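You operate a simulated robot arm through the tools that you are given. There is no shell and no other tool. Be economical: measure what you need, move in short steps, check, and stop when the job is done.

You are at the controls of a simulated robot arm. One attempt, no reset.

Task
Set the controls near the top of the wooden bench. At the end: the gold square bolt is turned to tight; the green pin stands on top of the orange roll; the teal square bolt is turned to tight; the orange lever is set to tight; whatever was shut is shut again. Leave all else as you found it, and nothing knocked over.
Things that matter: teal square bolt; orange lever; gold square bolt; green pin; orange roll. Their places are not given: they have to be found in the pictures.

It is judged by the outcome, as a careful person would: the job done as asked, and still so three seconds after it is handed in. It fails if anything else is knocked over, pushed out of place, dropped, spilled or broken.

Robot
A 6-joint arm with a two-finger parallel gripper, fixed in place. Base frame: the origin is at the foot of the arm, x ahead of it, y to its left, z up; the work surface is at about z = 0.8. Readings come in m, degrees, newtons and seconds.
With the tool pointing down near the work surface it reaches from about 0.24 to 0.64 m from the base axis. Its first joint turns from -66.0 to 66.0 degrees. Payload 2.7 kg.
Tool frame: the origin (TCP) lies between the finger pads and is the grasp point; the fingertips stand 0.023 m ahead of it; z points along the fingers, y is the line along which they close. Largest opening 0.094 m; finger width 0.038, thickness 0.01; the body of the gripper, 0.054 by 0.096 m, starts 0.039 m behind the TCP.
Orientation is told as [roll, pitch, yaw] about the base's x, y, z axes, in that order, counted from this pose: with the fingers straight down and closing along the base's y, the tool's x points along the base's -x, its y along +y and its z along -z.

Tools
- The arm moves only by the tool nudge_tool. Its argument "motion" is a list of rows, each a list of 3 entries, a list of its own where there are three numbers: the gripper command, from -1 (fully open) to 1 (shut), values between in proportion, then the shift along the base's x, y, z in m, then the turn, a rotation vector about the base's x, y, z in degrees. In form: [[claw, [tx, ty, tz], [rx, ry, rz]], ...]. A call has 1 to 8 rows; each row shifts and turns the commanded pose from where the row before left it. Each row takes 0.2 s and may step no farther than 0.05 m and 8.6 degrees from the row before; otherwise, or with a gripper value out of range, the whole call is refused. A pose out of reach is approached as far as the arm can. The call stops where the force on the tool passes 40 N (or 10 N more than at its start, if that is more) or the arm is blocked; 0.2 s more then pass. Each finger travels about 0.045 m/s and halts on what it meets, pressing with about 20 N; the grip force reading is that of the motor and also rises with nothing between the fingers. The clock runs only during rows and for 0.2 s after the last one: add rows that do not move to give the fingers time. The reply holds the time, the measured pose of the TCP, the force on the tool along the base axes, the opening and the grip force, in the units named above and with some noise.
- Cameras (640 x 400 px; columns grow to the right, rows downward): "scene" is fixed at [0.0613, -0.4415, 1.4026]; the picture's right is [0.91, -0.42, 0.00], its down [-0.24, -0.51, -0.83] and it looks along [0.35, 0.75, -0.56] (base axes); focal length 349 px, centre (320, 200). "wrist" rides on the gripper at [-0.039, 0, -0.044] in the tool frame; the picture's right is [0.00, -1.00, 0.00], its down [0.97, 0.00, -0.24] and it looks along [0.24, 0.00, 0.97] (tool axes); focal length 218 px, centre (320, 200).
- capture(camera): a new picture of that camera. It takes no simulated time.
- locate(camera, pixels): for up to 12 pixels [column, row] of the newest picture of that camera ("zoom" is the newest enlarged one), the place [x, y, z] in the base frame of the surface seen there, good to about 0.002 m, but the place of the scene camera against the robot may be out by one fixed shift of up to 0.025 m in any direction. It takes no simulated time.
- zoom(camera, box): a new picture of the part [left, top, right, bottom] of that camera's present view, enlarged. It takes no simulated time.
- hand_in(): hands the job in; it is judged then, once.

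Work in short steps. Measure before you move; look again where a grasp or a placing could have gone wrong, and mend it. You have 80 turns and 38 pictures in all, those below and enlarged ones among them. Open the gripper and draw the arm clear of the work before you hand the job in, unless the task says otherwise; then end with one line.

The tools are called after "Call:" as name(argument=value, ...) on one line, values as JSON. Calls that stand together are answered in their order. nudge_tool: Moves the arm, as the interface text tells. Its arguments: {"type":"object","properties":{"motion":{"type":"array"}},"required":["motion"]} The other tools are called the same way: capture (camera) takes a picture; locate (camera, pixels) gives the place of the surface under pixels of a picture; zoom (camera, box) takes an enlarged picture of a part of a camera's view; hand_in () hands the job in.

At the start:

```text
clock: 0.0
tool_pos: [0.443, 0.0327, 1.0992]
tcp_rot: [0.1, 0.0, 0.2]
force: [-0.1, 0.4, 0.5]
finger_gap: 0.0941
gripper_force: 0.0
```

scene: 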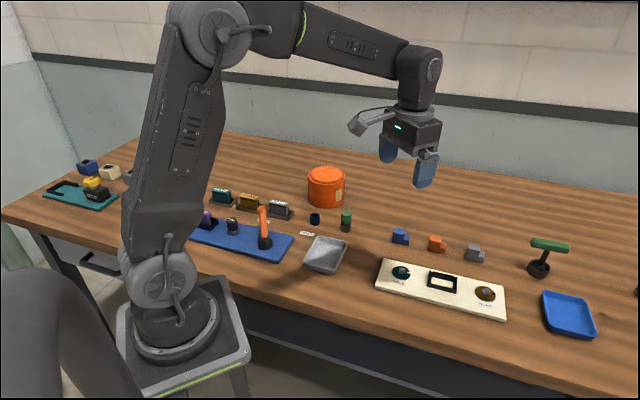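
wrist: 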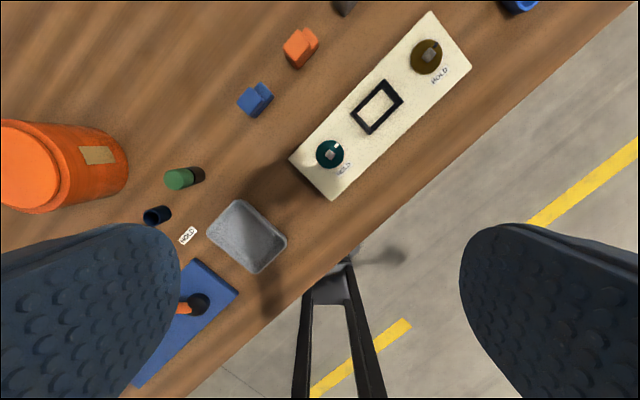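

The cream panel near (440,288) carries the teal and gold bolts, and the blue panel near (240,238) has the orange lever. I zoom on both to read the labels.

Call:
zoom(camera="scene", box=[360, 220, 520, 320])

Call:
zoom(camera="scene", box=[190, 160, 360, 270])

Call:
zoom(camera="wrist", box=[270, 0, 490, 210])

```text
4.00 times, centred on (440, 270) of scene
```

zoom: 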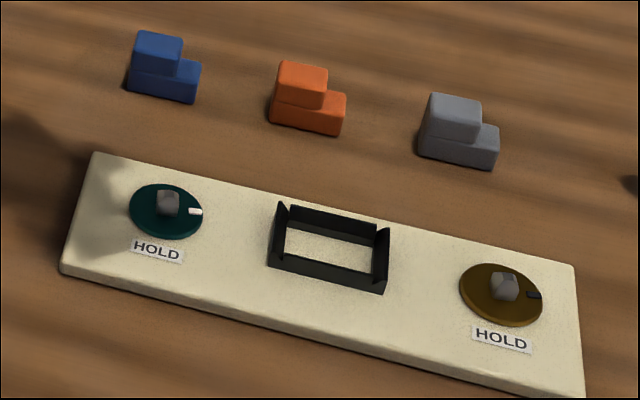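

```text
3.64 times, centred on (275, 215) of scene
```

zoom: 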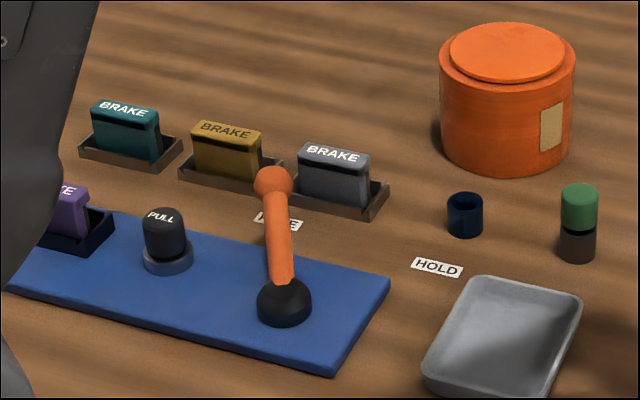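

```text
1.90 times, centred on (380, 105) of wrist
```

zoom: 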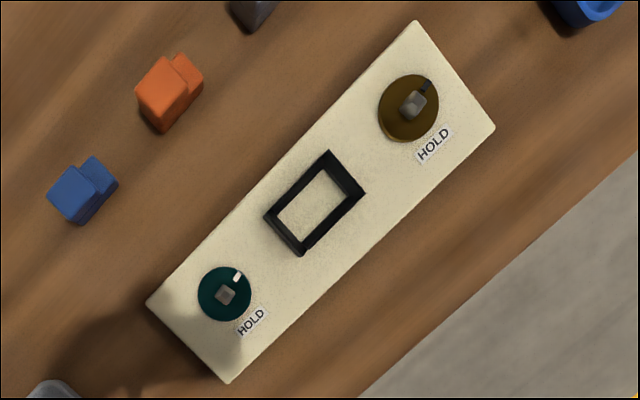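

The bolts' pointers lie along the panel, with the HOLD labels 90° clockwise from them. I measure the main points with the wrist camera and the others with the scene camera.

Call:
locate(camera="wrist", pixels=[[331, 154], [429, 54], [344, 169], [439, 77], [178, 180], [196, 174], [157, 215], [188, 236], [197, 303], [25, 165], [90, 165], [338, 146]])

Call:
locate(camera="scene", pixels=[[401, 272], [485, 292], [346, 213], [325, 172], [307, 233], [263, 210], [265, 242], [232, 220], [549, 245], [538, 270], [206, 217], [346, 230]])

Call:
zoom(camera="scene", box=[500, 220, 640, 350])

Call:
zoom(camera="scene", box=[30, 140, 150, 290])

```text
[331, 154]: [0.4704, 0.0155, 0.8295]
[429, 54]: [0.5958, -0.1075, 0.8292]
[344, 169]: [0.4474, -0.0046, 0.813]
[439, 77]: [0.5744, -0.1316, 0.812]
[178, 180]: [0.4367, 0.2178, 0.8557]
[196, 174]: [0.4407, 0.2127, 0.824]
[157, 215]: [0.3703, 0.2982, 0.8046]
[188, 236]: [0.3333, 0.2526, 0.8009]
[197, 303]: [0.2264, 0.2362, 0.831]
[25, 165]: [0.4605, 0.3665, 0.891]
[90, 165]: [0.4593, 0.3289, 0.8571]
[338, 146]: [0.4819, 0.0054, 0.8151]
```

```text
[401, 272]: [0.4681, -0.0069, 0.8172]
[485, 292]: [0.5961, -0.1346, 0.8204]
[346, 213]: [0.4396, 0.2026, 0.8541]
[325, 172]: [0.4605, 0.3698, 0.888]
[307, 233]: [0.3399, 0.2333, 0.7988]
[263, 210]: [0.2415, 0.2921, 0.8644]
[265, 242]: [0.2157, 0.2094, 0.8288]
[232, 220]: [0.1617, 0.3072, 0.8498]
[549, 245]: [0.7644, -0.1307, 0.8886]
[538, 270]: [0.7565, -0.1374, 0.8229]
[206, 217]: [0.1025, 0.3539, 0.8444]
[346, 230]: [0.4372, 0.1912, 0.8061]
```

```text
3.08 times, centred on (570, 285) of scene
```

zoom: 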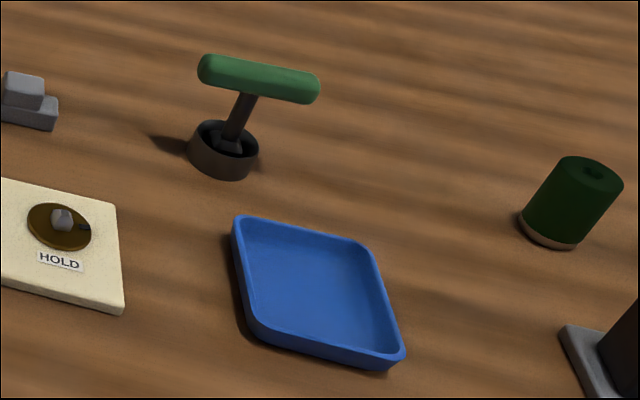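

```text
2.67 times, centred on (90, 215) of scene
```

zoom: 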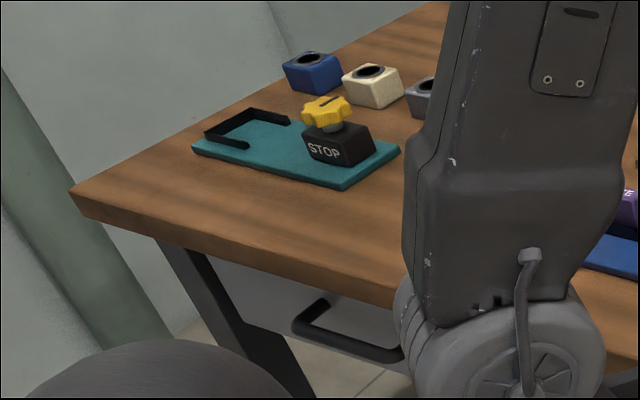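

Wrist and scene readings differ by roughly +0.02 in y. I move over the blue panel to look at the lever and its labels from above.

Call:
nudge_tool(motion=[[-1, [-0.02, 0.04, 0], [0, 0, 0]], [-1, [-0.02, 0.04, 0], [0, 0, 0]], [-1, [-0.02, 0.04, 0], [0, 0, 0]], [-1, [-0.02, 0.04, 0], [0, 0, 0]], [-1, [-0.02, 0.04, 0], [0, 0, 0]], [-1, [0, 0, 0], [0, 0, 0]]])

Call:
capture(camera="wrist")

```text
clock: 1.4
tool_pos: [0.3429, 0.2327, 1.0991]
tcp_rot: [0.0, -0.1, 0.1]
force: [0.5, -0.2, -0.4]
finger_gap: 0.0939
gripper_force: 0.0
```

```text
30 pictures are left
```

wrist: 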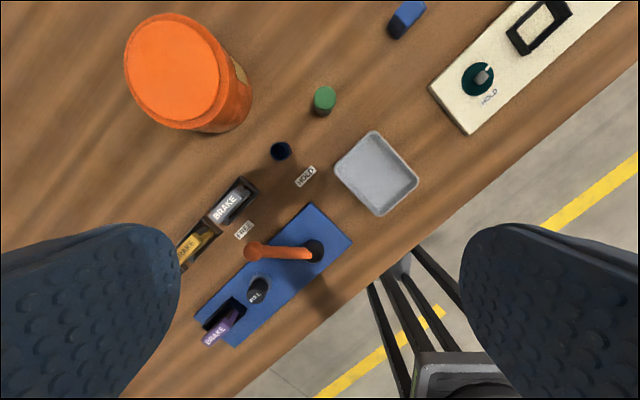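

The view shows lever, PULL knob and purple BRAKE block in a socket. I zoom and locate.

Call:
zoom(camera="wrist", box=[180, 130, 360, 360])

Call:
locate(camera="wrist", pixels=[[251, 248], [300, 254], [316, 250], [245, 230], [306, 177], [258, 287], [323, 97], [319, 107], [280, 151], [173, 70], [325, 112], [218, 325]])

```text
1.74 times, centred on (270, 245) of wrist
```

zoom: 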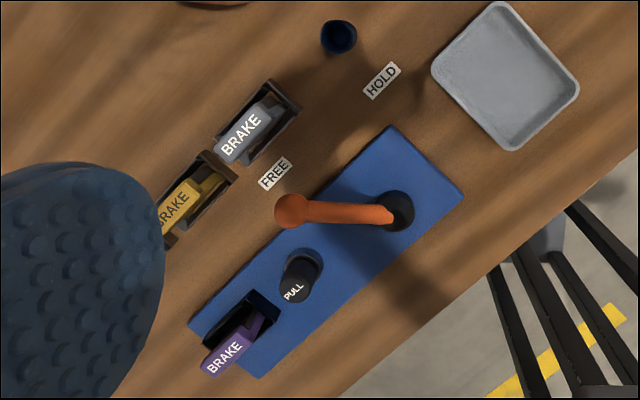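

```text
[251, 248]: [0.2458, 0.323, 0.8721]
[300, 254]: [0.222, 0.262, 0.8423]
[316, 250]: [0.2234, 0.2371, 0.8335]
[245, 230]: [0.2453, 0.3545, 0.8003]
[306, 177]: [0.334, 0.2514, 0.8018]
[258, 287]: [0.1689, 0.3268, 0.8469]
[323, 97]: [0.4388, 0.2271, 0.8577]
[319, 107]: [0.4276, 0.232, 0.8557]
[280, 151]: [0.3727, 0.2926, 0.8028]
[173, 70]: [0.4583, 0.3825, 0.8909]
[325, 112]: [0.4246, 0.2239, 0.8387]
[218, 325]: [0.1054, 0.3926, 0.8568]
```

FREE is at (0.245,0.355) and HOLD at (0.334,0.251), so the lever (pivot about (0.222,0.236)) must swing clockwise by about 65°. I check nearby heights before descending.

Call:
locate(camera="wrist", pixels=[[232, 200], [225, 210], [240, 192], [255, 187], [258, 281], [264, 290], [262, 247], [272, 250], [320, 247], [322, 258], [308, 245], [320, 99]])

```text
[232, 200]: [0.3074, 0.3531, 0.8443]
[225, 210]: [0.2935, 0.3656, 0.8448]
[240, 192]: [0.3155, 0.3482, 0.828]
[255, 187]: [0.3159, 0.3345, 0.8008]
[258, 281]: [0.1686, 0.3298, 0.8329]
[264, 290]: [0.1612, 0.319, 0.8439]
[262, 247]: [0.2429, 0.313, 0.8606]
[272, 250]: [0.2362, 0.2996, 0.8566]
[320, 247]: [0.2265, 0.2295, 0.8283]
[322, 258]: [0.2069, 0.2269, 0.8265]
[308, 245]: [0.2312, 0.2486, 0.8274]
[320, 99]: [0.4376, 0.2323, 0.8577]
```

I rotate the tool to about yaw 73°, move above the lever's end, with fingers part open at ~45 mm.

Call:
nudge_tool(motion=[[0.05, [-0.0125, 0.01, -0.01], [0, 0, 8.1]], [0.05, [-0.0125, 0.01, -0.01], [0, 0, 8.1]], [0.05, [-0.0125, 0.01, -0.01], [0, 0, 8.1]], [0.05, [-0.0125, 0.01, -0.01], [0, 0, 8.1]], [0.05, [-0.0125, 0.01, -0.02], [0, 0, 8.1]], [0.05, [-0.0125, 0.01, -0.03], [0, 0, 8.1]], [0.05, [-0.0125, 0.01, -0.03], [0, 0, 8.1]], [0.05, [-0.0125, 0.009, -0.02], [0, 0, 8.1]]])

Call:
capture(camera="wrist")

```text
clock: 3.2
tool_pos: [0.2428, 0.3114, 0.9598]
tcp_rot: [0.1, 0.1, 65.0]
force: [0.0, 0.2, -0.5]
finger_gap: 0.0449
gripper_force: 0.0
```

```text
28 pictures are left
```

wrist: 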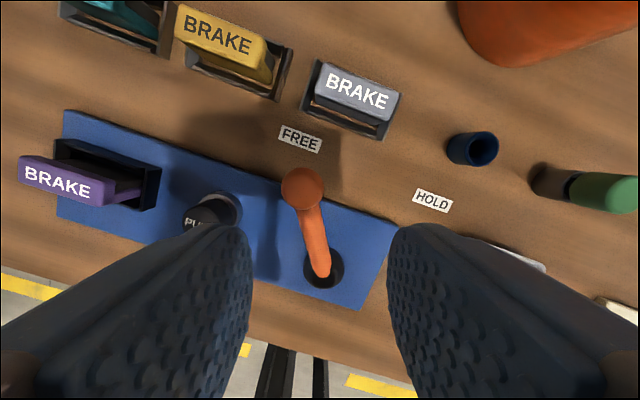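

The lever is centred between the fingers; I descend to z 0.876.

Call:
nudge_tool(motion=[[0.05, [0, 0, -0.03], [0, 0, 6]], [0.05, [0, 0, -0.03], [0, 0, 0]], [0.05, [0, 0, -0.024], [0, 0, 0]], [0.05, [0, 0, 0], [0, 0, 0]]])

Call:
capture(camera="wrist")

```text
clock: 4.2
tool_pos: [0.2423, 0.3109, 0.875]
tcp_rot: [0.0, 0.1, 70.9]
force: [0.2, -0.6, -0.1]
finger_gap: 0.0447
gripper_force: 0.0
```

```text
27 pictures are left
```

wrist: 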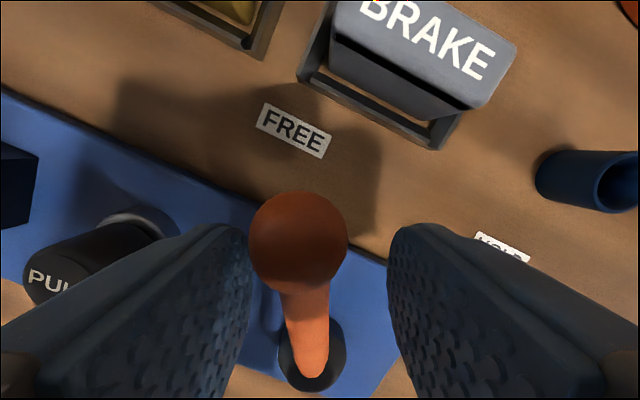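

Ball is caged. I narrow the fingers and swing along the arc about the pivot, five steps of 8°, watching force.

Call:
nudge_tool(motion=[[0.4, [0, 0, 0], [0, 0, 0]], [0.4, [0, 0, 0], [0, 0, 0]], [0.4, [0.0106, -0.004, 0], [0, 0, -8]], [0.4, [0.01, -0.0055, 0], [0, 0, -8]], [0.4, [0.0091, -0.0069, 0], [0, 0, -8]], [0.4, [0.008, -0.008, 0], [0, 0, -8]], [0.4, [0.0069, -0.0091, 0], [0, 0, -8]]])

Call:
capture(camera="wrist")

```text
clock: 5.8
tool_pos: [0.2855, 0.2753, 0.8735]
tcp_rot: [-0.2, 0.6, 30.8]
force: [-27.3, -9.5, 3.4]
finger_gap: 0.0295
gripper_force: 45.5
```

```text
26 pictures are left
```

wrist: 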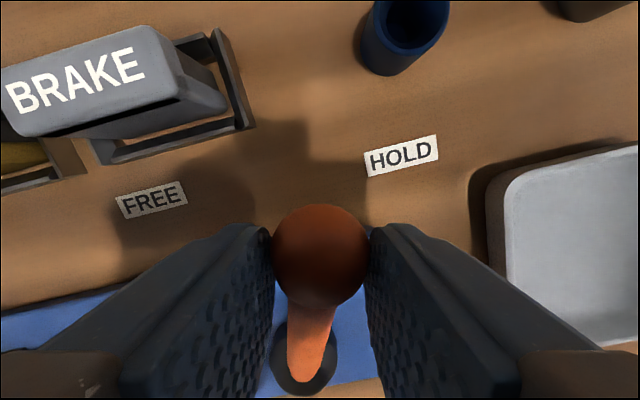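

The lever follows; the ball is just pinched, giving a radial pull. I loosen slightly and continue to the HOLD direction.

Call:
nudge_tool(motion=[[0.28, [0, 0, 0], [0, 0, 0]], [0.28, [0, 0, 0], [0, 0, 0]], [0.28, [0.0055, -0.01, 0], [0, 0, -8]], [0.28, [0.004, -0.0106, 0], [0, 0, -8]], [0.28, [0.0026, -0.0111, 0], [0, 0, -8]], [0.28, [0, 0, 0], [0, 0, 0]]])

Call:
capture(camera="wrist")

```text
clock: 7.2
tool_pos: [0.3005, 0.2461, 0.876]
tcp_rot: [0.1, -0.1, 6.8]
force: [-5.8, 12.5, -1.0]
finger_gap: 0.0396
gripper_force: 6.2
```

```text
25 pictures are left
```

wrist: 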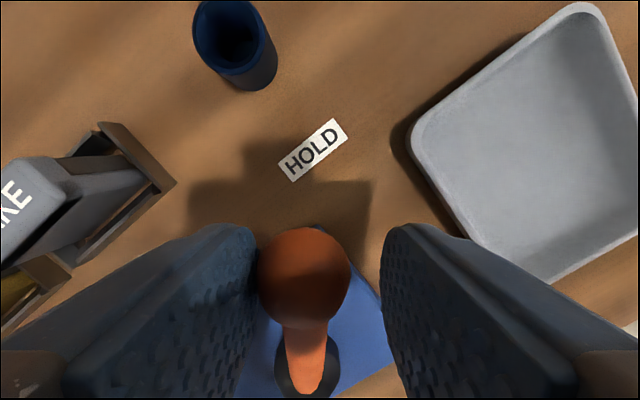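

The lever points near HOLD. I measure ball, shaft and label to get the exact angle.

Call:
locate(camera="wrist", pixels=[[304, 275], [308, 345], [308, 372], [313, 150], [332, 360], [280, 365]])

```text
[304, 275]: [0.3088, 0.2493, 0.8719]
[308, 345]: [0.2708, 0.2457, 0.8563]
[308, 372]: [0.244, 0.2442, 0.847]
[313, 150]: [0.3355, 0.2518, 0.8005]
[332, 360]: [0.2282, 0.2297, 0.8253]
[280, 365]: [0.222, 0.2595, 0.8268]
```

The lever is at about 6°, HOLD at about 6°. I press a few mm further to see whether an end stop is there.

Call:
nudge_tool(motion=[[0.28, [0, -0.003, 0], [0, 0, 0]], [0.28, [0, 0, 0], [0, 0, 0]]])

```text
clock: 7.8
tool_pos: [0.301, 0.2439, 0.875]
tcp_rot: [0.1, -0.2, 6.9]
force: [-6.9, 21.6, -1.5]
finger_gap: 0.0442
gripper_force: 11.5
```

The force rose while the lever resisted, so it is at its stop. I back off, open and lift, then look.

Call:
nudge_tool(motion=[[-0.1, [0, 0.002, 0], [0, 0, 0]], [-0.1, [0, 0, 0], [0, 0, 0]], [-0.1, [0, 0, 0.03], [0, 0, 0]], [-0.1, [0, 0, 0.04], [0, 0, 0]], [-0.1, [0.02, 0, 0.04], [0, 0, 0]], [-0.1, [0.02, 0, 0.03], [0, 0, 0]]])

Call:
capture(camera="wrist")

```text
clock: 9.2
tool_pos: [0.3391, 0.245, 1.0161]
tcp_rot: [0.0, 0.1, 6.9]
force: [0.0, -0.2, -0.7]
finger_gap: 0.0517
gripper_force: 0.0
```

```text
24 pictures are left
```

wrist: 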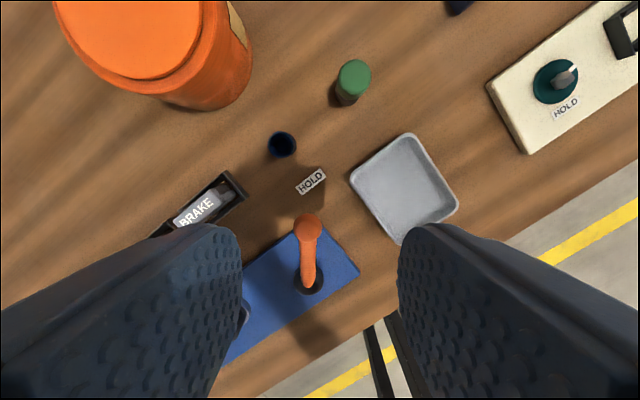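

Lever set on HOLD. Now the pin: I zoom and measure it and the roll's top.

Call:
zoom(camera="wrist", box=[40, 0, 400, 200])

Call:
locate(camera="wrist", pixels=[[355, 76], [345, 84], [367, 76], [350, 95], [344, 101], [139, 35], [70, 20], [194, 50], [130, 75], [205, 30], [282, 144], [230, 60]])

```text
1.78 times, centred on (220, 100) of wrist
```

zoom: 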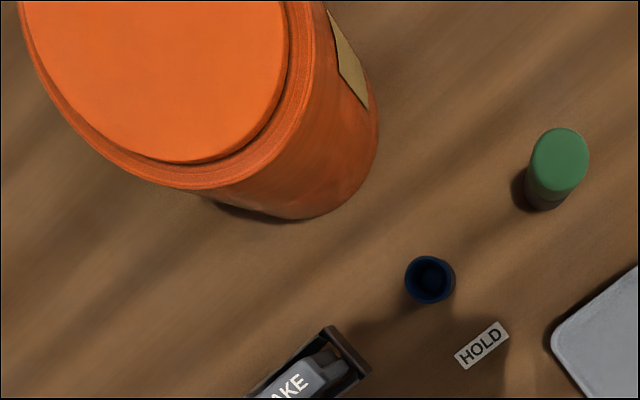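

```text
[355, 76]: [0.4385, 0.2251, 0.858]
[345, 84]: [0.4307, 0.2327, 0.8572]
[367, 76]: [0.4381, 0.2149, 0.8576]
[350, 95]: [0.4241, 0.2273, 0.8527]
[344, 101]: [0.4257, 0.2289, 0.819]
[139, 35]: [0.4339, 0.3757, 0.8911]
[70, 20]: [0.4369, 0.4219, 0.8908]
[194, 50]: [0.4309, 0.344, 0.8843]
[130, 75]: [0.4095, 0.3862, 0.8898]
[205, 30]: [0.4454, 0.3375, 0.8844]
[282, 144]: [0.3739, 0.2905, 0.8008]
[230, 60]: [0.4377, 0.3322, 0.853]
```

Pin top centre is about (0.438,0.225,0.858); roll top z 0.891 around (0.458,0.383). I move above the pin.

Call:
nudge_tool(motion=[[-0.1, [0.033, -0.007, -0.02], [0, 0, 0]], [-0.1, [0.033, -0.007, -0.03], [0, 0, 0]], [-0.1, [0.033, -0.006, -0.03], [0, 0, 0]], [-0.1, [0, 0, 0], [0, 0, 0]]])

Call:
capture(camera="wrist")

```text
clock: 10.2
tool_pos: [0.4402, 0.2248, 0.9362]
tcp_rot: [0.0, 0.0, 6.9]
force: [-0.6, 0.9, -0.6]
finger_gap: 0.0515
gripper_force: 0.2
```

```text
22 pictures are left
```

wrist: 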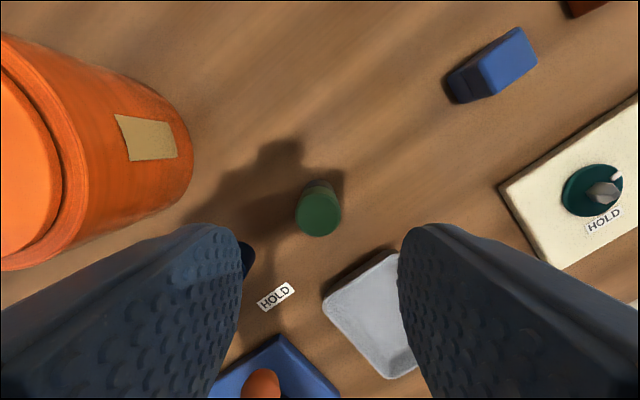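

Pin appears at (318,214), centred between the fingers; I descend to z 0.851 and close.

Call:
locate(camera="wrist", pixels=[[318, 194], [318, 214], [318, 235], [297, 214], [341, 214], [392, 252], [345, 275]])

Call:
nudge_tool(motion=[[-0.1, [-0.002, 0, -0.045], [0, 0, 0]], [-0.1, [0, 0, -0.04], [0, 0, 0]], [-0.1, [0, 0, 0], [0, 0, 0]]])

```text
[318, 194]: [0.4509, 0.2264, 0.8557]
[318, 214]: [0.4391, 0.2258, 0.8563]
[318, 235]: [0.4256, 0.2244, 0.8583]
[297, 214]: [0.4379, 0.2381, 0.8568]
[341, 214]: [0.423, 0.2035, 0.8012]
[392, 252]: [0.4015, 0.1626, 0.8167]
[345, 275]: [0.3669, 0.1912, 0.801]
```

```text
clock: 11.0
tool_pos: [0.4382, 0.2271, 0.85]
tcp_rot: [0.0, 0.0, 6.8]
force: [0.3, -0.4, 0.4]
finger_gap: 0.052
gripper_force: 0.0
```

Well placed over the pin. Close and lift gently.

Call:
nudge_tool(motion=[[1, [0, 0, 0], [0, 0, 0]], [1, [0, 0, 0], [0, 0, 0]], [1, [0, 0, 0], [0, 0, 0]], [1, [0, 0, 0.02], [0, 0, 0]], [1, [0, 0, 0.03], [0, 0, 0]], [1, [0, 0, 0.04], [0, 0, 0]], [1, [0, 0, 0.04], [0, 0, 0]]])

Call:
zoom(camera="scene", box=[280, 100, 440, 260])

```text
clock: 12.6
tool_pos: [0.436, 0.226, 0.9794]
tcp_rot: [0.0, 0.1, 6.9]
force: [0.3, -0.5, -0.3]
finger_gap: 0.0265
gripper_force: 20.2
```

```text
2.50 times, centred on (360, 180) of scene
```

zoom: 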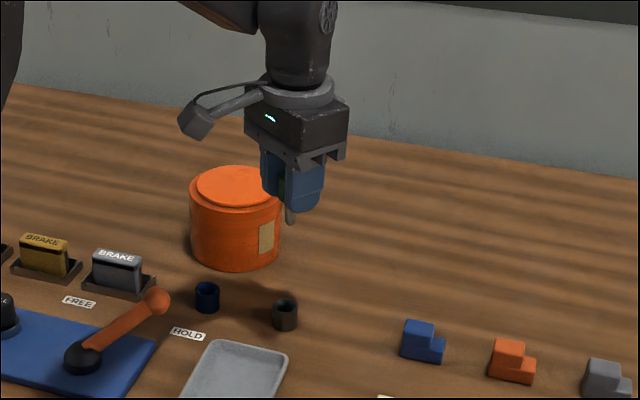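

The pin came out of a dark cup and has a stem below the green head. I look closely and measure the stem's end.

Call:
zoom(camera="scene", box=[335, 150, 375, 200])

Call:
locate(camera="zoom", pixels=[[320, 200]])

```text
8.00 times, centred on (355, 175) of scene
```

zoom: 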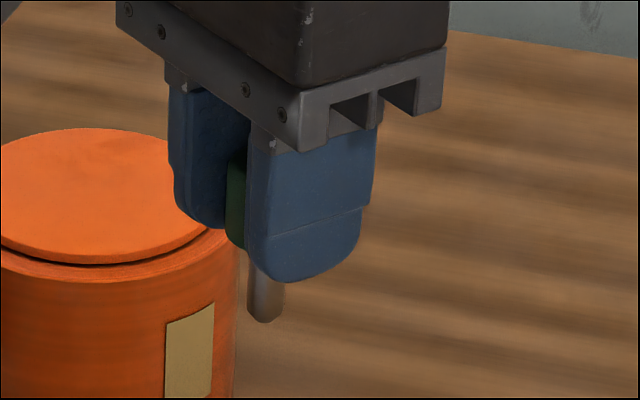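

```text
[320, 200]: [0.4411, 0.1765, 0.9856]
```

The stem is ~11 mm wide. I measure its end, the green/finger line and the roll top before deciding on the placing height.

Call:
locate(camera="zoom", pixels=[[265, 318], [265, 300], [250, 300], [283, 300], [235, 243], [300, 278], [100, 180], [110, 147], [180, 220]])

Call:
nudge_tool(motion=[[1, [0, 0, 0.03], [0, 0, 0]], [1, [0, 0.02, 0.03], [0, 0, 0]], [1, [0, 0.03, 0.02], [0, 0, 0]], [1, [0, 0, 0], [0, 0, 0]]])

Call:
capture(camera="wrist")

```text
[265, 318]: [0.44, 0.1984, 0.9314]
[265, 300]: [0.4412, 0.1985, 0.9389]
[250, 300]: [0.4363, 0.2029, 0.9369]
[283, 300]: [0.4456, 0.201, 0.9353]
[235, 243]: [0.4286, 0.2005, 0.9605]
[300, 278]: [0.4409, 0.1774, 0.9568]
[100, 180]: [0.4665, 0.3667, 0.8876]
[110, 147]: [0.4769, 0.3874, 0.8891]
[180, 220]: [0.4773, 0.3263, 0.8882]
```

```text
clock: 13.6
tool_pos: [0.4367, 0.2761, 1.0602]
tcp_rot: [0.0, 0.1, 6.8]
force: [0.6, 0.7, -0.3]
finger_gap: 0.0264
gripper_force: 20.0
```

```text
19 pictures are left
```

wrist: 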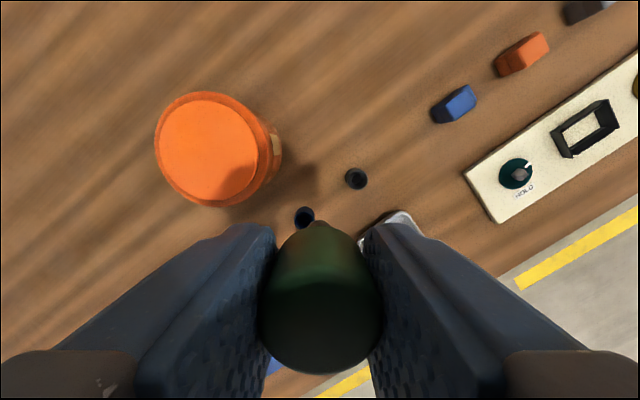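

Stem end is about 0.049 below the TCP, so standing on z≈0.890 means TCP ≈ 0.939. I measure the lid's centre.

Call:
locate(camera="wrist", pixels=[[208, 150], [163, 150], [252, 150], [208, 104], [208, 196], [302, 212], [356, 178]])

```text
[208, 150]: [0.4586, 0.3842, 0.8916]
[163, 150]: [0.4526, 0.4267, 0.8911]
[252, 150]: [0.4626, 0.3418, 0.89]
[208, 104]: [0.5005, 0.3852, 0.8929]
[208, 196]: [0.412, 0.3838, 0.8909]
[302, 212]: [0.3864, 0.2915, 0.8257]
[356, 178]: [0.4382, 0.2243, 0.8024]
```

Lid centre (0.458,0.384), z 0.891. I move above it and lower to just short of contact.

Call:
nudge_tool(motion=[[1, [0.007, 0.036, 0], [0, 0, 0]], [1, [0.007, 0.036, 0], [0, 0, 0]], [1, [0.007, 0.036, 0], [0, 0, 0]], [1, [0, 0, -0.04], [0, 0, 0]], [1, [0, 0, -0.04], [0, 0, 0]], [1, [0, 0, -0.03], [0, 0, 0]], [1, [0, 0, 0], [0, 0, 0]]])

Call:
zoom(camera="scene", box=[290, 120, 370, 220])

```text
clock: 15.2
tool_pos: [0.4578, 0.3836, 0.951]
tcp_rot: [0.0, 0.0, 6.8]
force: [-0.3, 0.4, -0.4]
finger_gap: 0.0267
gripper_force: 20.5
```

```text
4.00 times, centred on (330, 170) of scene
```

zoom: 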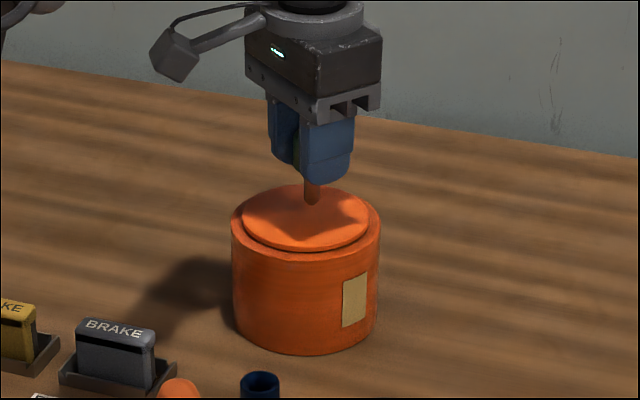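

About 10 mm remain. I lower in small steps until the force shows contact.

Call:
nudge_tool(motion=[[1, [0, 0, -0.004], [0, 0, 0]], [1, [0, 0, -0.003], [0, 0, 0]], [1, [0, 0, -0.002], [0, 0, 0]], [1, [0, 0, 0], [0, 0, 0]]])

```text
clock: 16.2
tool_pos: [0.458, 0.3825, 0.9417]
tcp_rot: [0.1, -0.1, 6.9]
force: [-1.2, 0.2, 5.1]
finger_gap: 0.0264
gripper_force: 19.9
```

The force of 5 N suggests contact; I confirm with one more half-millimetre.

Call:
nudge_tool(motion=[[1, [0, 0, -0.0007], [0, 0, 0]], [1, [0, 0, 0], [0, 0, 0]]])

```text
clock: 16.8
tool_pos: [0.458, 0.3826, 0.9417]
tcp_rot: [0.2, -0.1, 6.8]
force: [-2.2, 0.3, 10.2]
finger_gap: 0.0268
gripper_force: 20.1
```

Firm contact. I take back the preload, then open only slightly so the fingers still guard the pin.

Call:
nudge_tool(motion=[[1, [0, 0, 0.001], [0, 0, 0]], [1, [0, 0, 0], [0, 0, 0]], [0.4, [0, 0, 0], [0, 0, 0]], [0.35, [0, 0, 0], [0, 0, 0]], [0.3, [0, 0, 0], [0, 0, 0]], [0.3, [0, 0, 0], [0, 0, 0]]])

Call:
capture(camera="wrist")

```text
clock: 18.2
tool_pos: [0.4575, 0.3836, 0.9412]
tcp_rot: [0.1, 0.0, 6.9]
force: [1.3, -0.9, 1.0]
finger_gap: 0.033
gripper_force: 0.0
```

```text
17 pictures are left
```

wrist: 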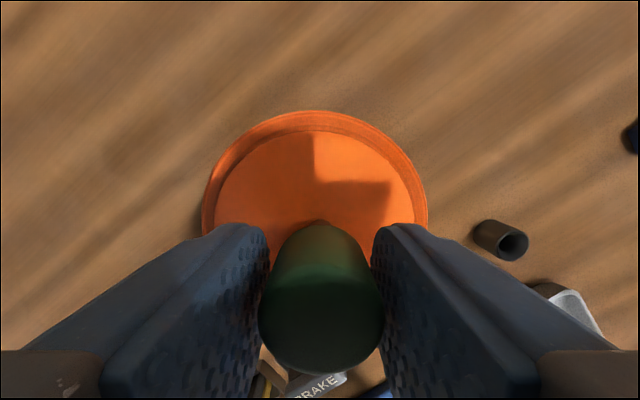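

The pin looks unchanged, upright with gaps both sides. I open further, then wait.

Call:
nudge_tool(motion=[[0.1, [0, 0, 0], [0, 0, 0]], [-0.2, [0, 0, 0], [0, 0, 0]], [-0.4, [0, 0, 0], [0, 0, 0]], [-0.4, [0, 0, 0], [0, 0, 0]], [-0.4, [0, 0, 0], [0, 0, 0]]])

Call:
capture(camera="wrist")

```text
clock: 19.4
tool_pos: [0.4579, 0.3832, 0.9414]
tcp_rot: [0.0, 0.0, 6.9]
force: [0.2, 0.4, -0.3]
finger_gap: 0.0658
gripper_force: 0.1
```

```text
16 pictures are left
```

wrist: 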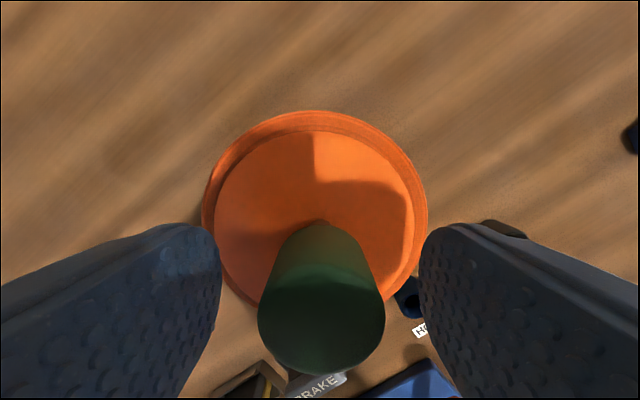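

It stands free. I lift straight up and travel toward the teal bolt.

Call:
nudge_tool(motion=[[-0.4, [0, 0, 0.02], [0, 0, 0]], [-0.4, [0, 0, 0.04], [0, 0, 0]], [-0.4, [0, 0, 0.045], [0, 0, 0]], [-0.4, [0, -0.045, 0.01], [0, 0, -6.9]], [-0.4, [0, -0.048, 0], [0, 0, 0]], [-0.4, [0, -0.048, 0], [0, 0, 0]], [-0.4, [0, -0.048, 0], [0, 0, 0]], [-0.4, [0, -0.048, 0], [0, 0, 0]]])

Call:
nudge_tool(motion=[[-0.4, [0, -0.048, 0], [0, 0, 0]], [-0.4, [0, -0.048, -0.02], [0, 0, 0]], [-0.4, [0.01, -0.034, -0.03], [0, 0, 0]], [-0.4, [0, 0, -0.03], [0, 0, 0]], [-0.4, [0, 0, 0], [0, 0, 0]]])

Call:
capture(camera="scene")

Call:
capture(camera="wrist")

```text
clock: 21.2
tool_pos: [0.4583, 0.1458, 1.0567]
tcp_rot: [0.0, 0.0, 0.0]
force: [-0.5, -0.3, -1.1]
finger_gap: 0.066
gripper_force: 0.1
```

```text
refused: row 2 steps farther than a row can; nothing moved
```

```text
15 pictures are left
```

scene: 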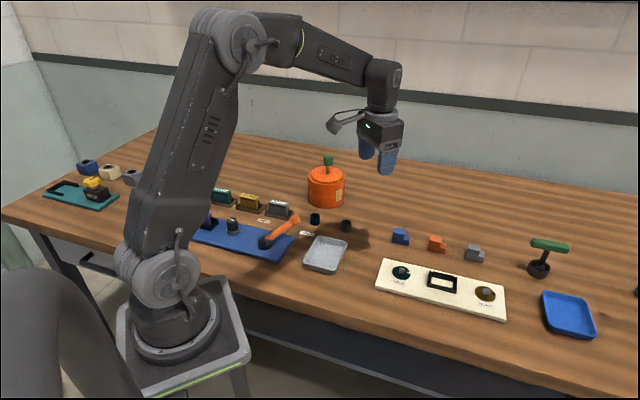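

```text
14 pictures are left
```

wrist: 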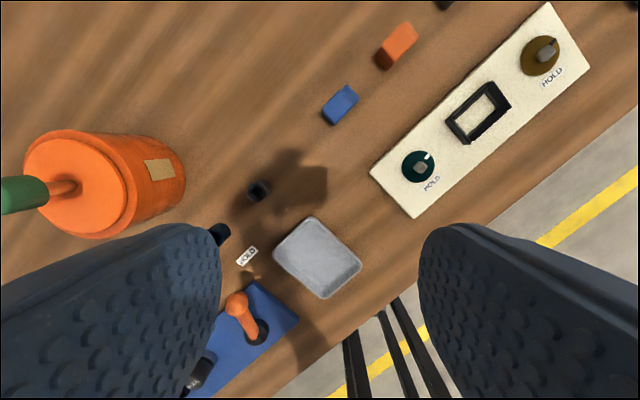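

The pin stands upright on the roll at (328,160). I move above the teal bolt.

Call:
nudge_tool(motion=[[-0.4, [0.004, -0.043, -0.02], [0, 0, 0]], [-0.4, [0.004, -0.043, -0.02], [0, 0, 0]], [-0.4, [0.004, -0.043, -0.02], [0, 0, 0]], [-0.4, [0, 0, -0.04], [0, 0, 0]], [-0.4, [0, 0, -0.035], [0, 0, 0]], [-0.4, [0, 0, 0], [0, 0, 0]]])

Call:
capture(camera="wrist")

```text
clock: 22.6
tool_pos: [0.4711, 0.0187, 0.9213]
tcp_rot: [0.0, 0.0, 0.0]
force: [0.1, -0.4, 0.4]
finger_gap: 0.0661
gripper_force: 0.1
```

```text
13 pictures are left
```

wrist: 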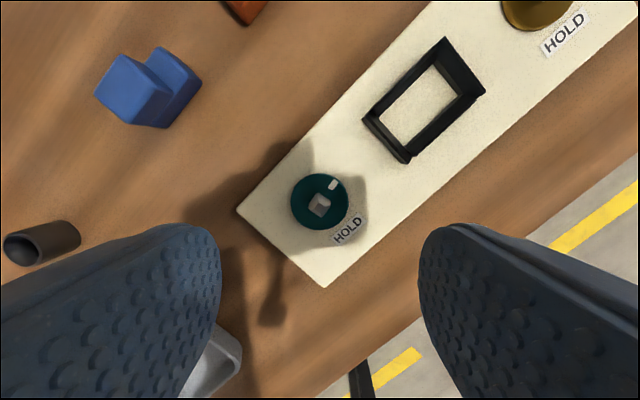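

I zoom on the teal bolt to find centre and square orientation.

Call:
zoom(camera="wrist", box=[270, 155, 380, 255])

Call:
locate(camera="zoom", pixels=[[283, 278], [285, 310], [372, 187], [455, 460], [120, 300], [455, 300], [283, 130], [320, 455]])

```text
4.00 times, centred on (325, 205) of wrist
```

zoom: 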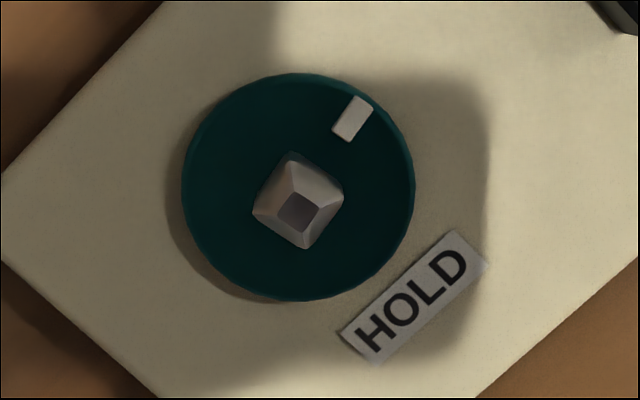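

```text
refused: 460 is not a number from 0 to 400
```

The head is a square with bevelled top, its sides roughly along the pointer. I measure the points.

Call:
locate(camera="zoom", pixels=[[298, 212], [353, 118], [412, 297], [298, 75], [290, 300], [182, 187], [414, 187], [256, 208], [305, 246], [342, 196], [293, 162], [300, 187]])

```text
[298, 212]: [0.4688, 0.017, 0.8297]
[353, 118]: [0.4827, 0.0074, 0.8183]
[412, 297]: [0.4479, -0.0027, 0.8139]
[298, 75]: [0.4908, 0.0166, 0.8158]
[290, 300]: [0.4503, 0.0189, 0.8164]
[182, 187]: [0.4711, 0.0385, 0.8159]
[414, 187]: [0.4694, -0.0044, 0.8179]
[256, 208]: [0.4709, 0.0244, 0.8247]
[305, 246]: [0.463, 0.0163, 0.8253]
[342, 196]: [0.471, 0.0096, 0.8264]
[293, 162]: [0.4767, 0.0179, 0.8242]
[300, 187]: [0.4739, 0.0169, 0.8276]
```

Teal centre (0.4704,0.017), disc top 0.816, flats up to ~0.825; pointer at about −40°, label at about −139°. I align the fingers parallel to the pointer (yaw −40), narrow to 30 mm and approach.

Call:
nudge_tool(motion=[[0.1, [-0.0006, -0.0015, 0], [0, 0, -8]], [0.2, [0, 0, 0], [0, 0, -8]], [0.36, [0, 0, 0], [0, 0, -8]], [0.36, [0, 0, -0.02], [0, 0, -8]], [0.36, [0, 0, -0.02], [0, 0, -8]], [0.36, [0, 0, -0.015], [0, 0, 0]], [0.36, [0, 0, 0], [0, 0, 0]]])

Call:
capture(camera="wrist")

```text
clock: 24.2
tool_pos: [0.47, 0.0153, 0.8658]
tcp_rot: [0.0, 0.0, -40.1]
force: [0.5, 0.5, 0.1]
finger_gap: 0.03
gripper_force: 0.1
```

```text
11 pictures are left
```

wrist: 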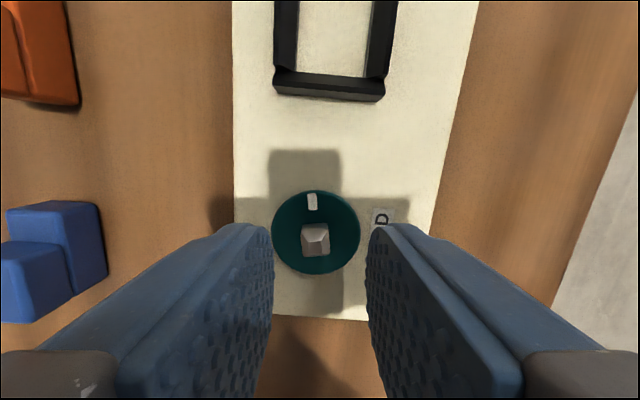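

The square is aligned, off by ~1 mm to the left (column 315 vs 320). I correct, descend to 0.8405, and close.

Call:
nudge_tool(motion=[[0.36, [0.0007, 0.0012, -0.01], [0, 0, 0]], [0.36, [0, 0, -0.01], [0, 0, 0]], [0.36, [0, 0, -0.005], [0, 0, 0]], [0.36, [0, 0, 0], [0, 0, 0]], [1, [0, 0, 0], [0, 0, 0]], [1, [0, 0, 0], [0, 0, 0]], [1, [0, 0, 0], [0, 0, 0]]])

```text
clock: 25.8
tool_pos: [0.4705, 0.0184, 0.8409]
tcp_rot: [0.0, 0.0, -39.9]
force: [3.7, 4.1, -3.6]
finger_gap: 0.0119
gripper_force: 45.4
```

The head is gripped (gap 11.9 mm). I turn clockwise 24° and check the force.

Call:
nudge_tool(motion=[[1, [0, 0, 0], [0, 0, -8]], [1, [0, 0, 0], [0, 0, -8]], [1, [0, 0, 0], [0, 0, -8]], [1, [0, 0, 0], [0, 0, 0]]])

Call:
capture(camera="wrist")

```text
clock: 26.8
tool_pos: [0.4703, 0.0163, 0.8412]
tcp_rot: [0.0, 0.0, -64.1]
force: [6.2, 4.8, -10.0]
finger_gap: 0.012
gripper_force: 44.8
```

```text
10 pictures are left
```

wrist: 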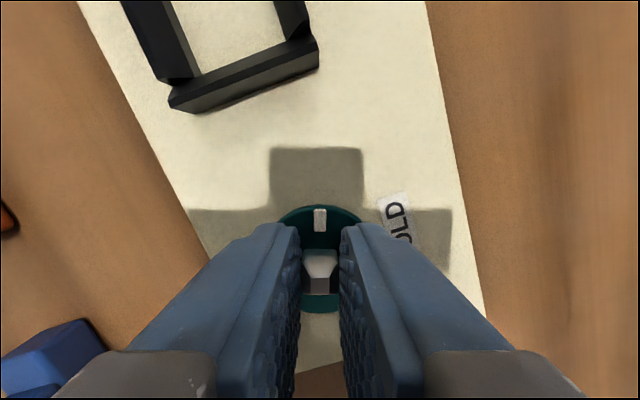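

The bolt turns with the gripper (pointer stays centred). I keep turning toward −136°.

Call:
nudge_tool(motion=[[1, [0, 0, 0], [0, 0, -8]], [1, [0, 0, 0], [0, 0, -8]], [1, [0, 0, 0], [0, 0, -8]], [1, [0, 0, 0], [0, 0, -8]], [1, [0, 0, 0], [0, 0, -8]], [1, [0, 0, 0], [0, 0, -8]], [1, [0, 0, 0], [0, 0, 0]]])

```text
clock: 28.4
tool_pos: [0.4707, 0.017, 0.841]
tcp_rot: [-0.1, 0.1, -112.2]
force: [-2.9, 3.5, -6.6]
finger_gap: 0.0119
gripper_force: 45.1
```

Tracking fine; I continue in smaller steps to about −134°.

Call:
nudge_tool(motion=[[1, [0, 0, 0], [0, 0, -7]], [1, [0, 0, 0], [0, 0, -7]], [1, [0, 0, 0], [0, 0, -4]], [1, [0, 0, 0], [0, 0, -4]], [1, [0, 0, 0], [0, 0, 0]]])

Call:
capture(camera="wrist")

```text
clock: 29.6
tool_pos: [0.4692, 0.0162, 0.8404]
tcp_rot: [-0.1, -0.2, -134.1]
force: [-7.3, 9.2, -8.5]
finger_gap: 0.0117
gripper_force: 45.0
```

```text
9 pictures are left
```

wrist: 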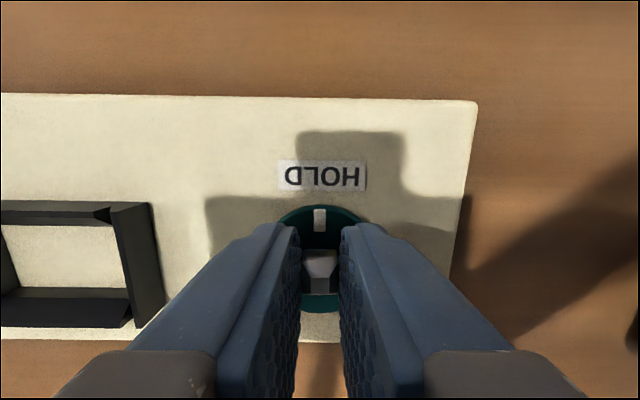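

The pointer aims at the HOLD label (320 vs label centre 323). I turn 2° more, then release and rise straight up.

Call:
nudge_tool(motion=[[1, [0, 0, 0], [0, 0, -2]], [1, [0, 0, 0], [0, 0, 0]], [0.36, [0, 0, 0], [0, 0, 0]], [0.36, [0, 0, 0], [0, 0, 0]], [0.36, [0, 0, 0.02], [0, 0, 0]], [0.36, [0, 0, 0.04], [0, 0, 0]], [0.36, [0, 0, 0.02], [0, 0, 0]]])

Call:
zoom(camera="wrist", box=[250, 140, 390, 240])

```text
clock: 31.2
tool_pos: [0.4701, 0.0167, 0.9213]
tcp_rot: [0.0, 0.0, -136.0]
force: [-0.5, -0.3, -0.5]
finger_gap: 0.0299
gripper_force: 0.0
```

```text
4.00 times, centred on (320, 190) of wrist
```

zoom: 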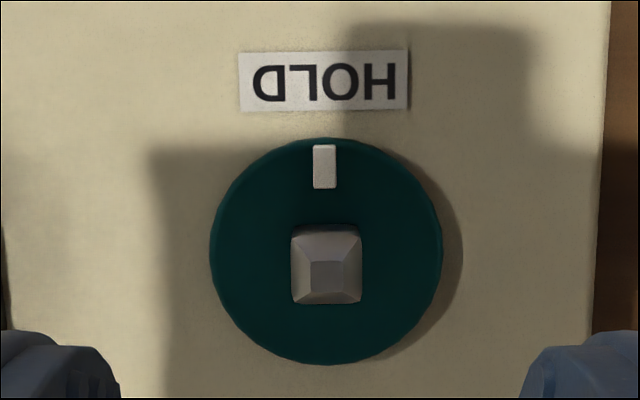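

Teal is on HOLD. I travel to the gold bolt (≈0.596,−0.107), turning the tool back to about −43°.

Call:
nudge_tool(motion=[[0.36, [0.0158, -0.0155, 0.02], [0, 0, 8]], [0.36, [0.0158, -0.0155, 0], [0, 0, 8]], [0.36, [0.0158, -0.0155, 0], [0, 0, 8]], [0.36, [0.0158, -0.0155, 0], [0, 0, 8]], [0.36, [0.0158, -0.0155, 0], [0, 0, 8]], [0.36, [0.0158, -0.0155, 0], [0, 0, 8]], [0.36, [0.0158, -0.0155, 0], [0, 0, 8]], [0.36, [0.0154, -0.0155, 0], [0, 0, 8]]])

Call:
nudge_tool(motion=[[0.36, [0, 0, 0], [0, 0, 8]], [0.36, [0, 0, -0.01], [0, 0, 8]], [0.36, [0, 0, -0.01], [0, 0, 8]], [0.36, [0, 0, 0], [0, 0, 5]], [0.36, [0, 0, 0], [0, 0, 0]]])

Call:
zoom(camera="wrist", box=[250, 140, 390, 240])

```text
clock: 33.0
tool_pos: [0.597, -0.1072, 0.9417]
tcp_rot: [0.0, -0.1, -72.0]
force: [0.6, -0.9, 0.4]
finger_gap: 0.03
gripper_force: 0.0
```

```text
clock: 34.2
tool_pos: [0.5975, -0.1072, 0.9206]
tcp_rot: [0.0, 0.0, -42.9]
force: [-0.9, 0.4, 0.0]
finger_gap: 0.0302
gripper_force: 0.1
```

```text
4.00 times, centred on (320, 190) of wrist
```

zoom: 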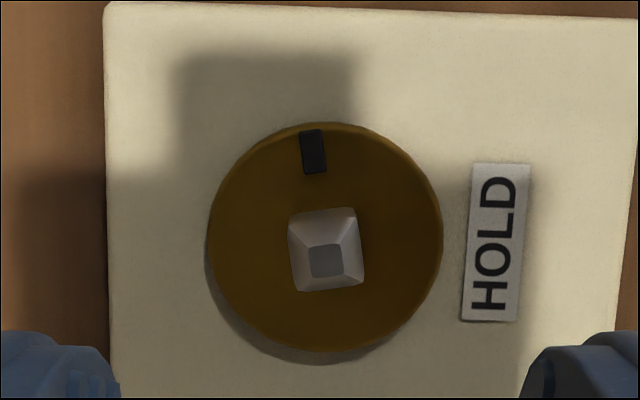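

The square and pointer are ~5° counter-clockwise of the fingers. I measure the centre and height.

Call:
locate(camera="zoom", pixels=[[325, 262], [290, 218], [353, 210], [364, 282], [296, 290], [210, 240], [441, 235], [325, 125], [325, 350], [314, 152], [496, 243], [325, 195]])

```text
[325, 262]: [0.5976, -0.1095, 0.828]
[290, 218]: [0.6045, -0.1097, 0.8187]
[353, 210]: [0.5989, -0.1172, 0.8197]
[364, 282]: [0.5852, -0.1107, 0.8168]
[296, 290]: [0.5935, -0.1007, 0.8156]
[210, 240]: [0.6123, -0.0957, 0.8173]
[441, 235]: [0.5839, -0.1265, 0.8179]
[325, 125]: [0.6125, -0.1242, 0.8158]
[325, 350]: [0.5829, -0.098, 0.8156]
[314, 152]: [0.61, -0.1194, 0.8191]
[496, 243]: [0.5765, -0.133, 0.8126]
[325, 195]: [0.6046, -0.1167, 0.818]
```

Gold centre ≈ (0.598,−0.110). I shift (0.001,−0.003), turn +5.5° and descend part way to check.

Call:
nudge_tool(motion=[[0.36, [0.001, -0.003, 0], [0, 0, 5.5]], [0.36, [0, 0, -0.03], [0, 0, 0]], [0.36, [0, 0, -0.025], [0, 0, 0]], [0.36, [0, 0, 0], [0, 0, 0]]])

Call:
capture(camera="wrist")

```text
clock: 35.2
tool_pos: [0.597, -0.1106, 0.8662]
tcp_rot: [0.0, 0.0, -37.5]
force: [-0.2, -0.4, -0.7]
finger_gap: 0.0302
gripper_force: 0.1
```

```text
6 pictures are left
```

wrist: 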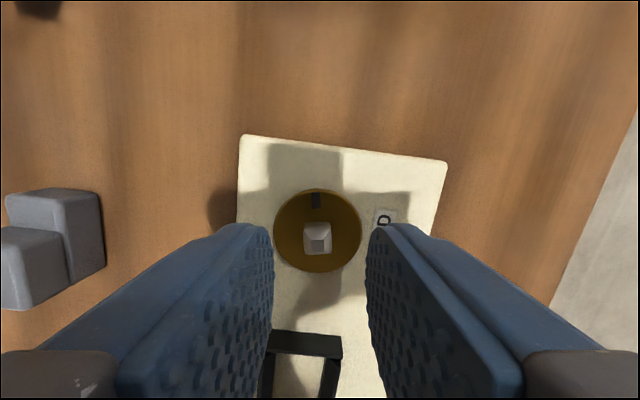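

The head is centred (318,240) and square to the fingers. I descend to 0.841 and close.

Call:
nudge_tool(motion=[[0.36, [0.0003, 0.0003, -0.01], [0, 0, 0]], [0.36, [0, 0, -0.01], [0, 0, 0]], [0.36, [0, 0, -0.005], [0, 0, 0]], [0.36, [0, 0, 0], [0, 0, 0]], [1, [0, 0, 0], [0, 0, 0]], [1, [0, 0, 0], [0, 0, 0]], [1, [0, 0, 0], [0, 0, 0]]])

```text
clock: 36.8
tool_pos: [0.5977, -0.1095, 0.8408]
tcp_rot: [0.0, 0.0, -37.5]
force: [2.6, 2.8, -0.4]
finger_gap: 0.0122
gripper_force: 44.5
```

Gripped at 12.2 mm. I turn clockwise 56°.

Call:
nudge_tool(motion=[[1, [0, 0, 0], [0, 0, -8]], [1, [0, 0, 0], [0, 0, -8]], [1, [0, 0, 0], [0, 0, -8]], [1, [0, 0, 0], [0, 0, -8]], [1, [0, 0, 0], [0, 0, -8]], [1, [0, 0, 0], [0, 0, -8]], [1, [0, 0, 0], [0, 0, -8]], [1, [0, 0, 0], [0, 0, 0]]])

```text
clock: 38.6
tool_pos: [0.598, -0.1095, 0.8407]
tcp_rot: [0.0, 0.0, -93.7]
force: [-3.9, 3.8, 1.7]
finger_gap: 0.0117
gripper_force: 44.8
```

Turning smoothly; I go on to about −134°.

Call:
nudge_tool(motion=[[1, [0, 0, 0], [0, 0, -8]], [1, [0, 0, 0], [0, 0, -8]], [1, [0, 0, 0], [0, 0, -8]], [1, [0, 0, 0], [0, 0, -8]], [1, [0, 0, 0], [0, 0, -4]], [1, [0, 0, 0], [0, 0, -4]], [1, [0, 0, 0], [0, 0, 0]]])

Call:
capture(camera="wrist")

```text
clock: 40.2
tool_pos: [0.5983, -0.1101, 0.8414]
tcp_rot: [0.0, 0.0, -133.6]
force: [-9.5, 6.1, 4.3]
finger_gap: 0.012
gripper_force: 44.7
```

```text
5 pictures are left
```

wrist: 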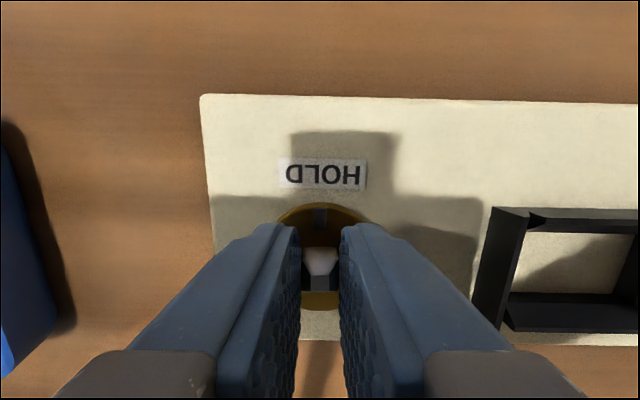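

Pointer (320) faces the label centre (323). I add 2°, release and lift straight up, then zoom to verify.

Call:
nudge_tool(motion=[[1, [0, 0, 0], [0, 0, -2]], [1, [0, 0, 0], [0, 0, 0]], [0.36, [0, 0, 0], [0, 0, 0]], [0.36, [0, 0, 0], [0, 0, 0]], [0.36, [0, 0, 0.02], [0, 0, 0]], [0.36, [0, 0, 0.04], [0, 0, 0]], [0.36, [0, 0, 0.02], [0, 0, 0]]])

Call:
zoom(camera="wrist", box=[250, 140, 390, 240])

```text
clock: 41.8
tool_pos: [0.5975, -0.1099, 0.9216]
tcp_rot: [0.0, -0.1, -135.5]
force: [-0.8, 0.1, 0.1]
finger_gap: 0.0298
gripper_force: 0.0
```

```text
4.00 times, centred on (320, 190) of wrist
```

zoom: 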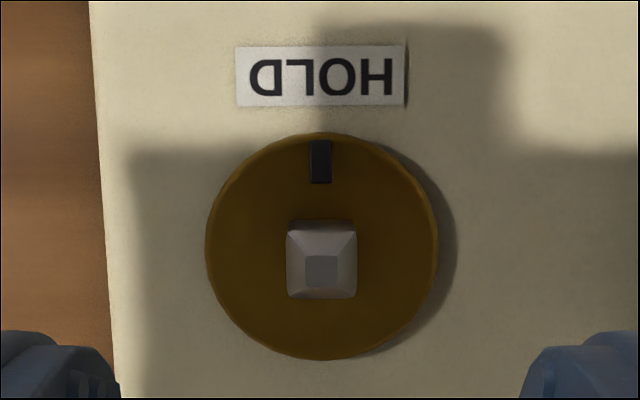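

Gold is on HOLD. I open the gripper, draw the arm up and clear, and check the whole scene.

Call:
nudge_tool(motion=[[0, [-0.02, 0.02, 0.04], [0, 0, 8]], [-0.5, [-0.02, 0.02, 0.04], [0, 0, 8]], [-1, [-0.03, 0.02, 0.03], [0, 0, 8]], [-1, [-0.03, 0.02, 0.03], [0, 0, 8]], [-1, [-0.03, 0.02, 0.02], [0, 0, 8]], [-1, [0, 0, 0], [0, 0, 0]], [-1, [0, 0, 0], [0, 0, 0]]])

Call:
capture(camera="scene")

Call:
zoom(camera="scene", box=[190, 140, 360, 270])

```text
clock: 43.4
tool_pos: [0.4686, -0.0101, 1.0813]
tcp_rot: [0.0, 0.0, -95.5]
force: [0.3, 0.6, -1.0]
finger_gap: 0.094
gripper_force: 0.2
```

```text
3 pictures are left
```

scene: 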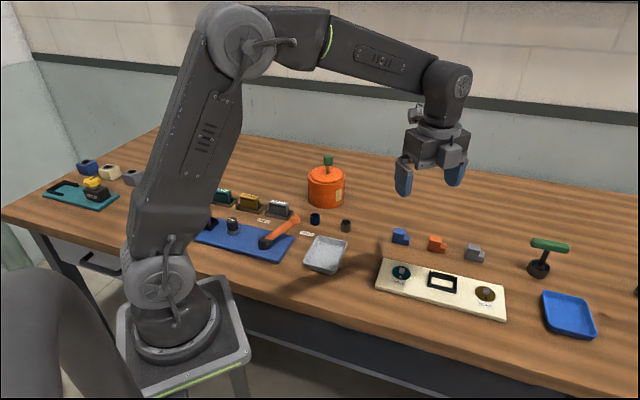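

```text
3.08 times, centred on (275, 205) of scene
```

zoom: 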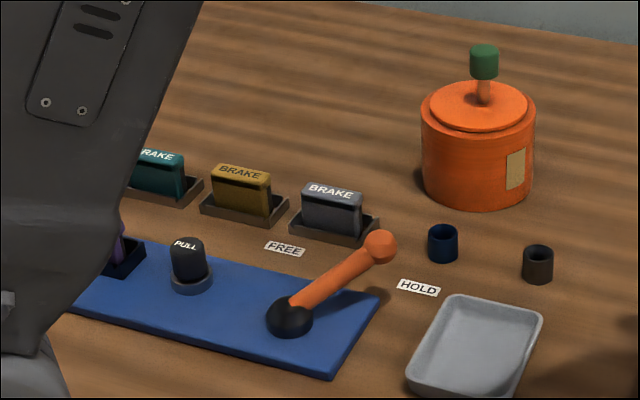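

The pin stands on the roll, the lever and both bolts are on HOLD, and nothing else has moved. I hand the job in.

Call:
hand_in()

```text
The job is handed in.
```

The teal and gold bolts and the orange lever now point to their HOLD labels, which I took to be "tight" since nothing on the bench is marked "tight". The green pin stands upright on the orange roll. I opened nothing that was shut, and nothing else looked moved or knocked over in the last pictures.
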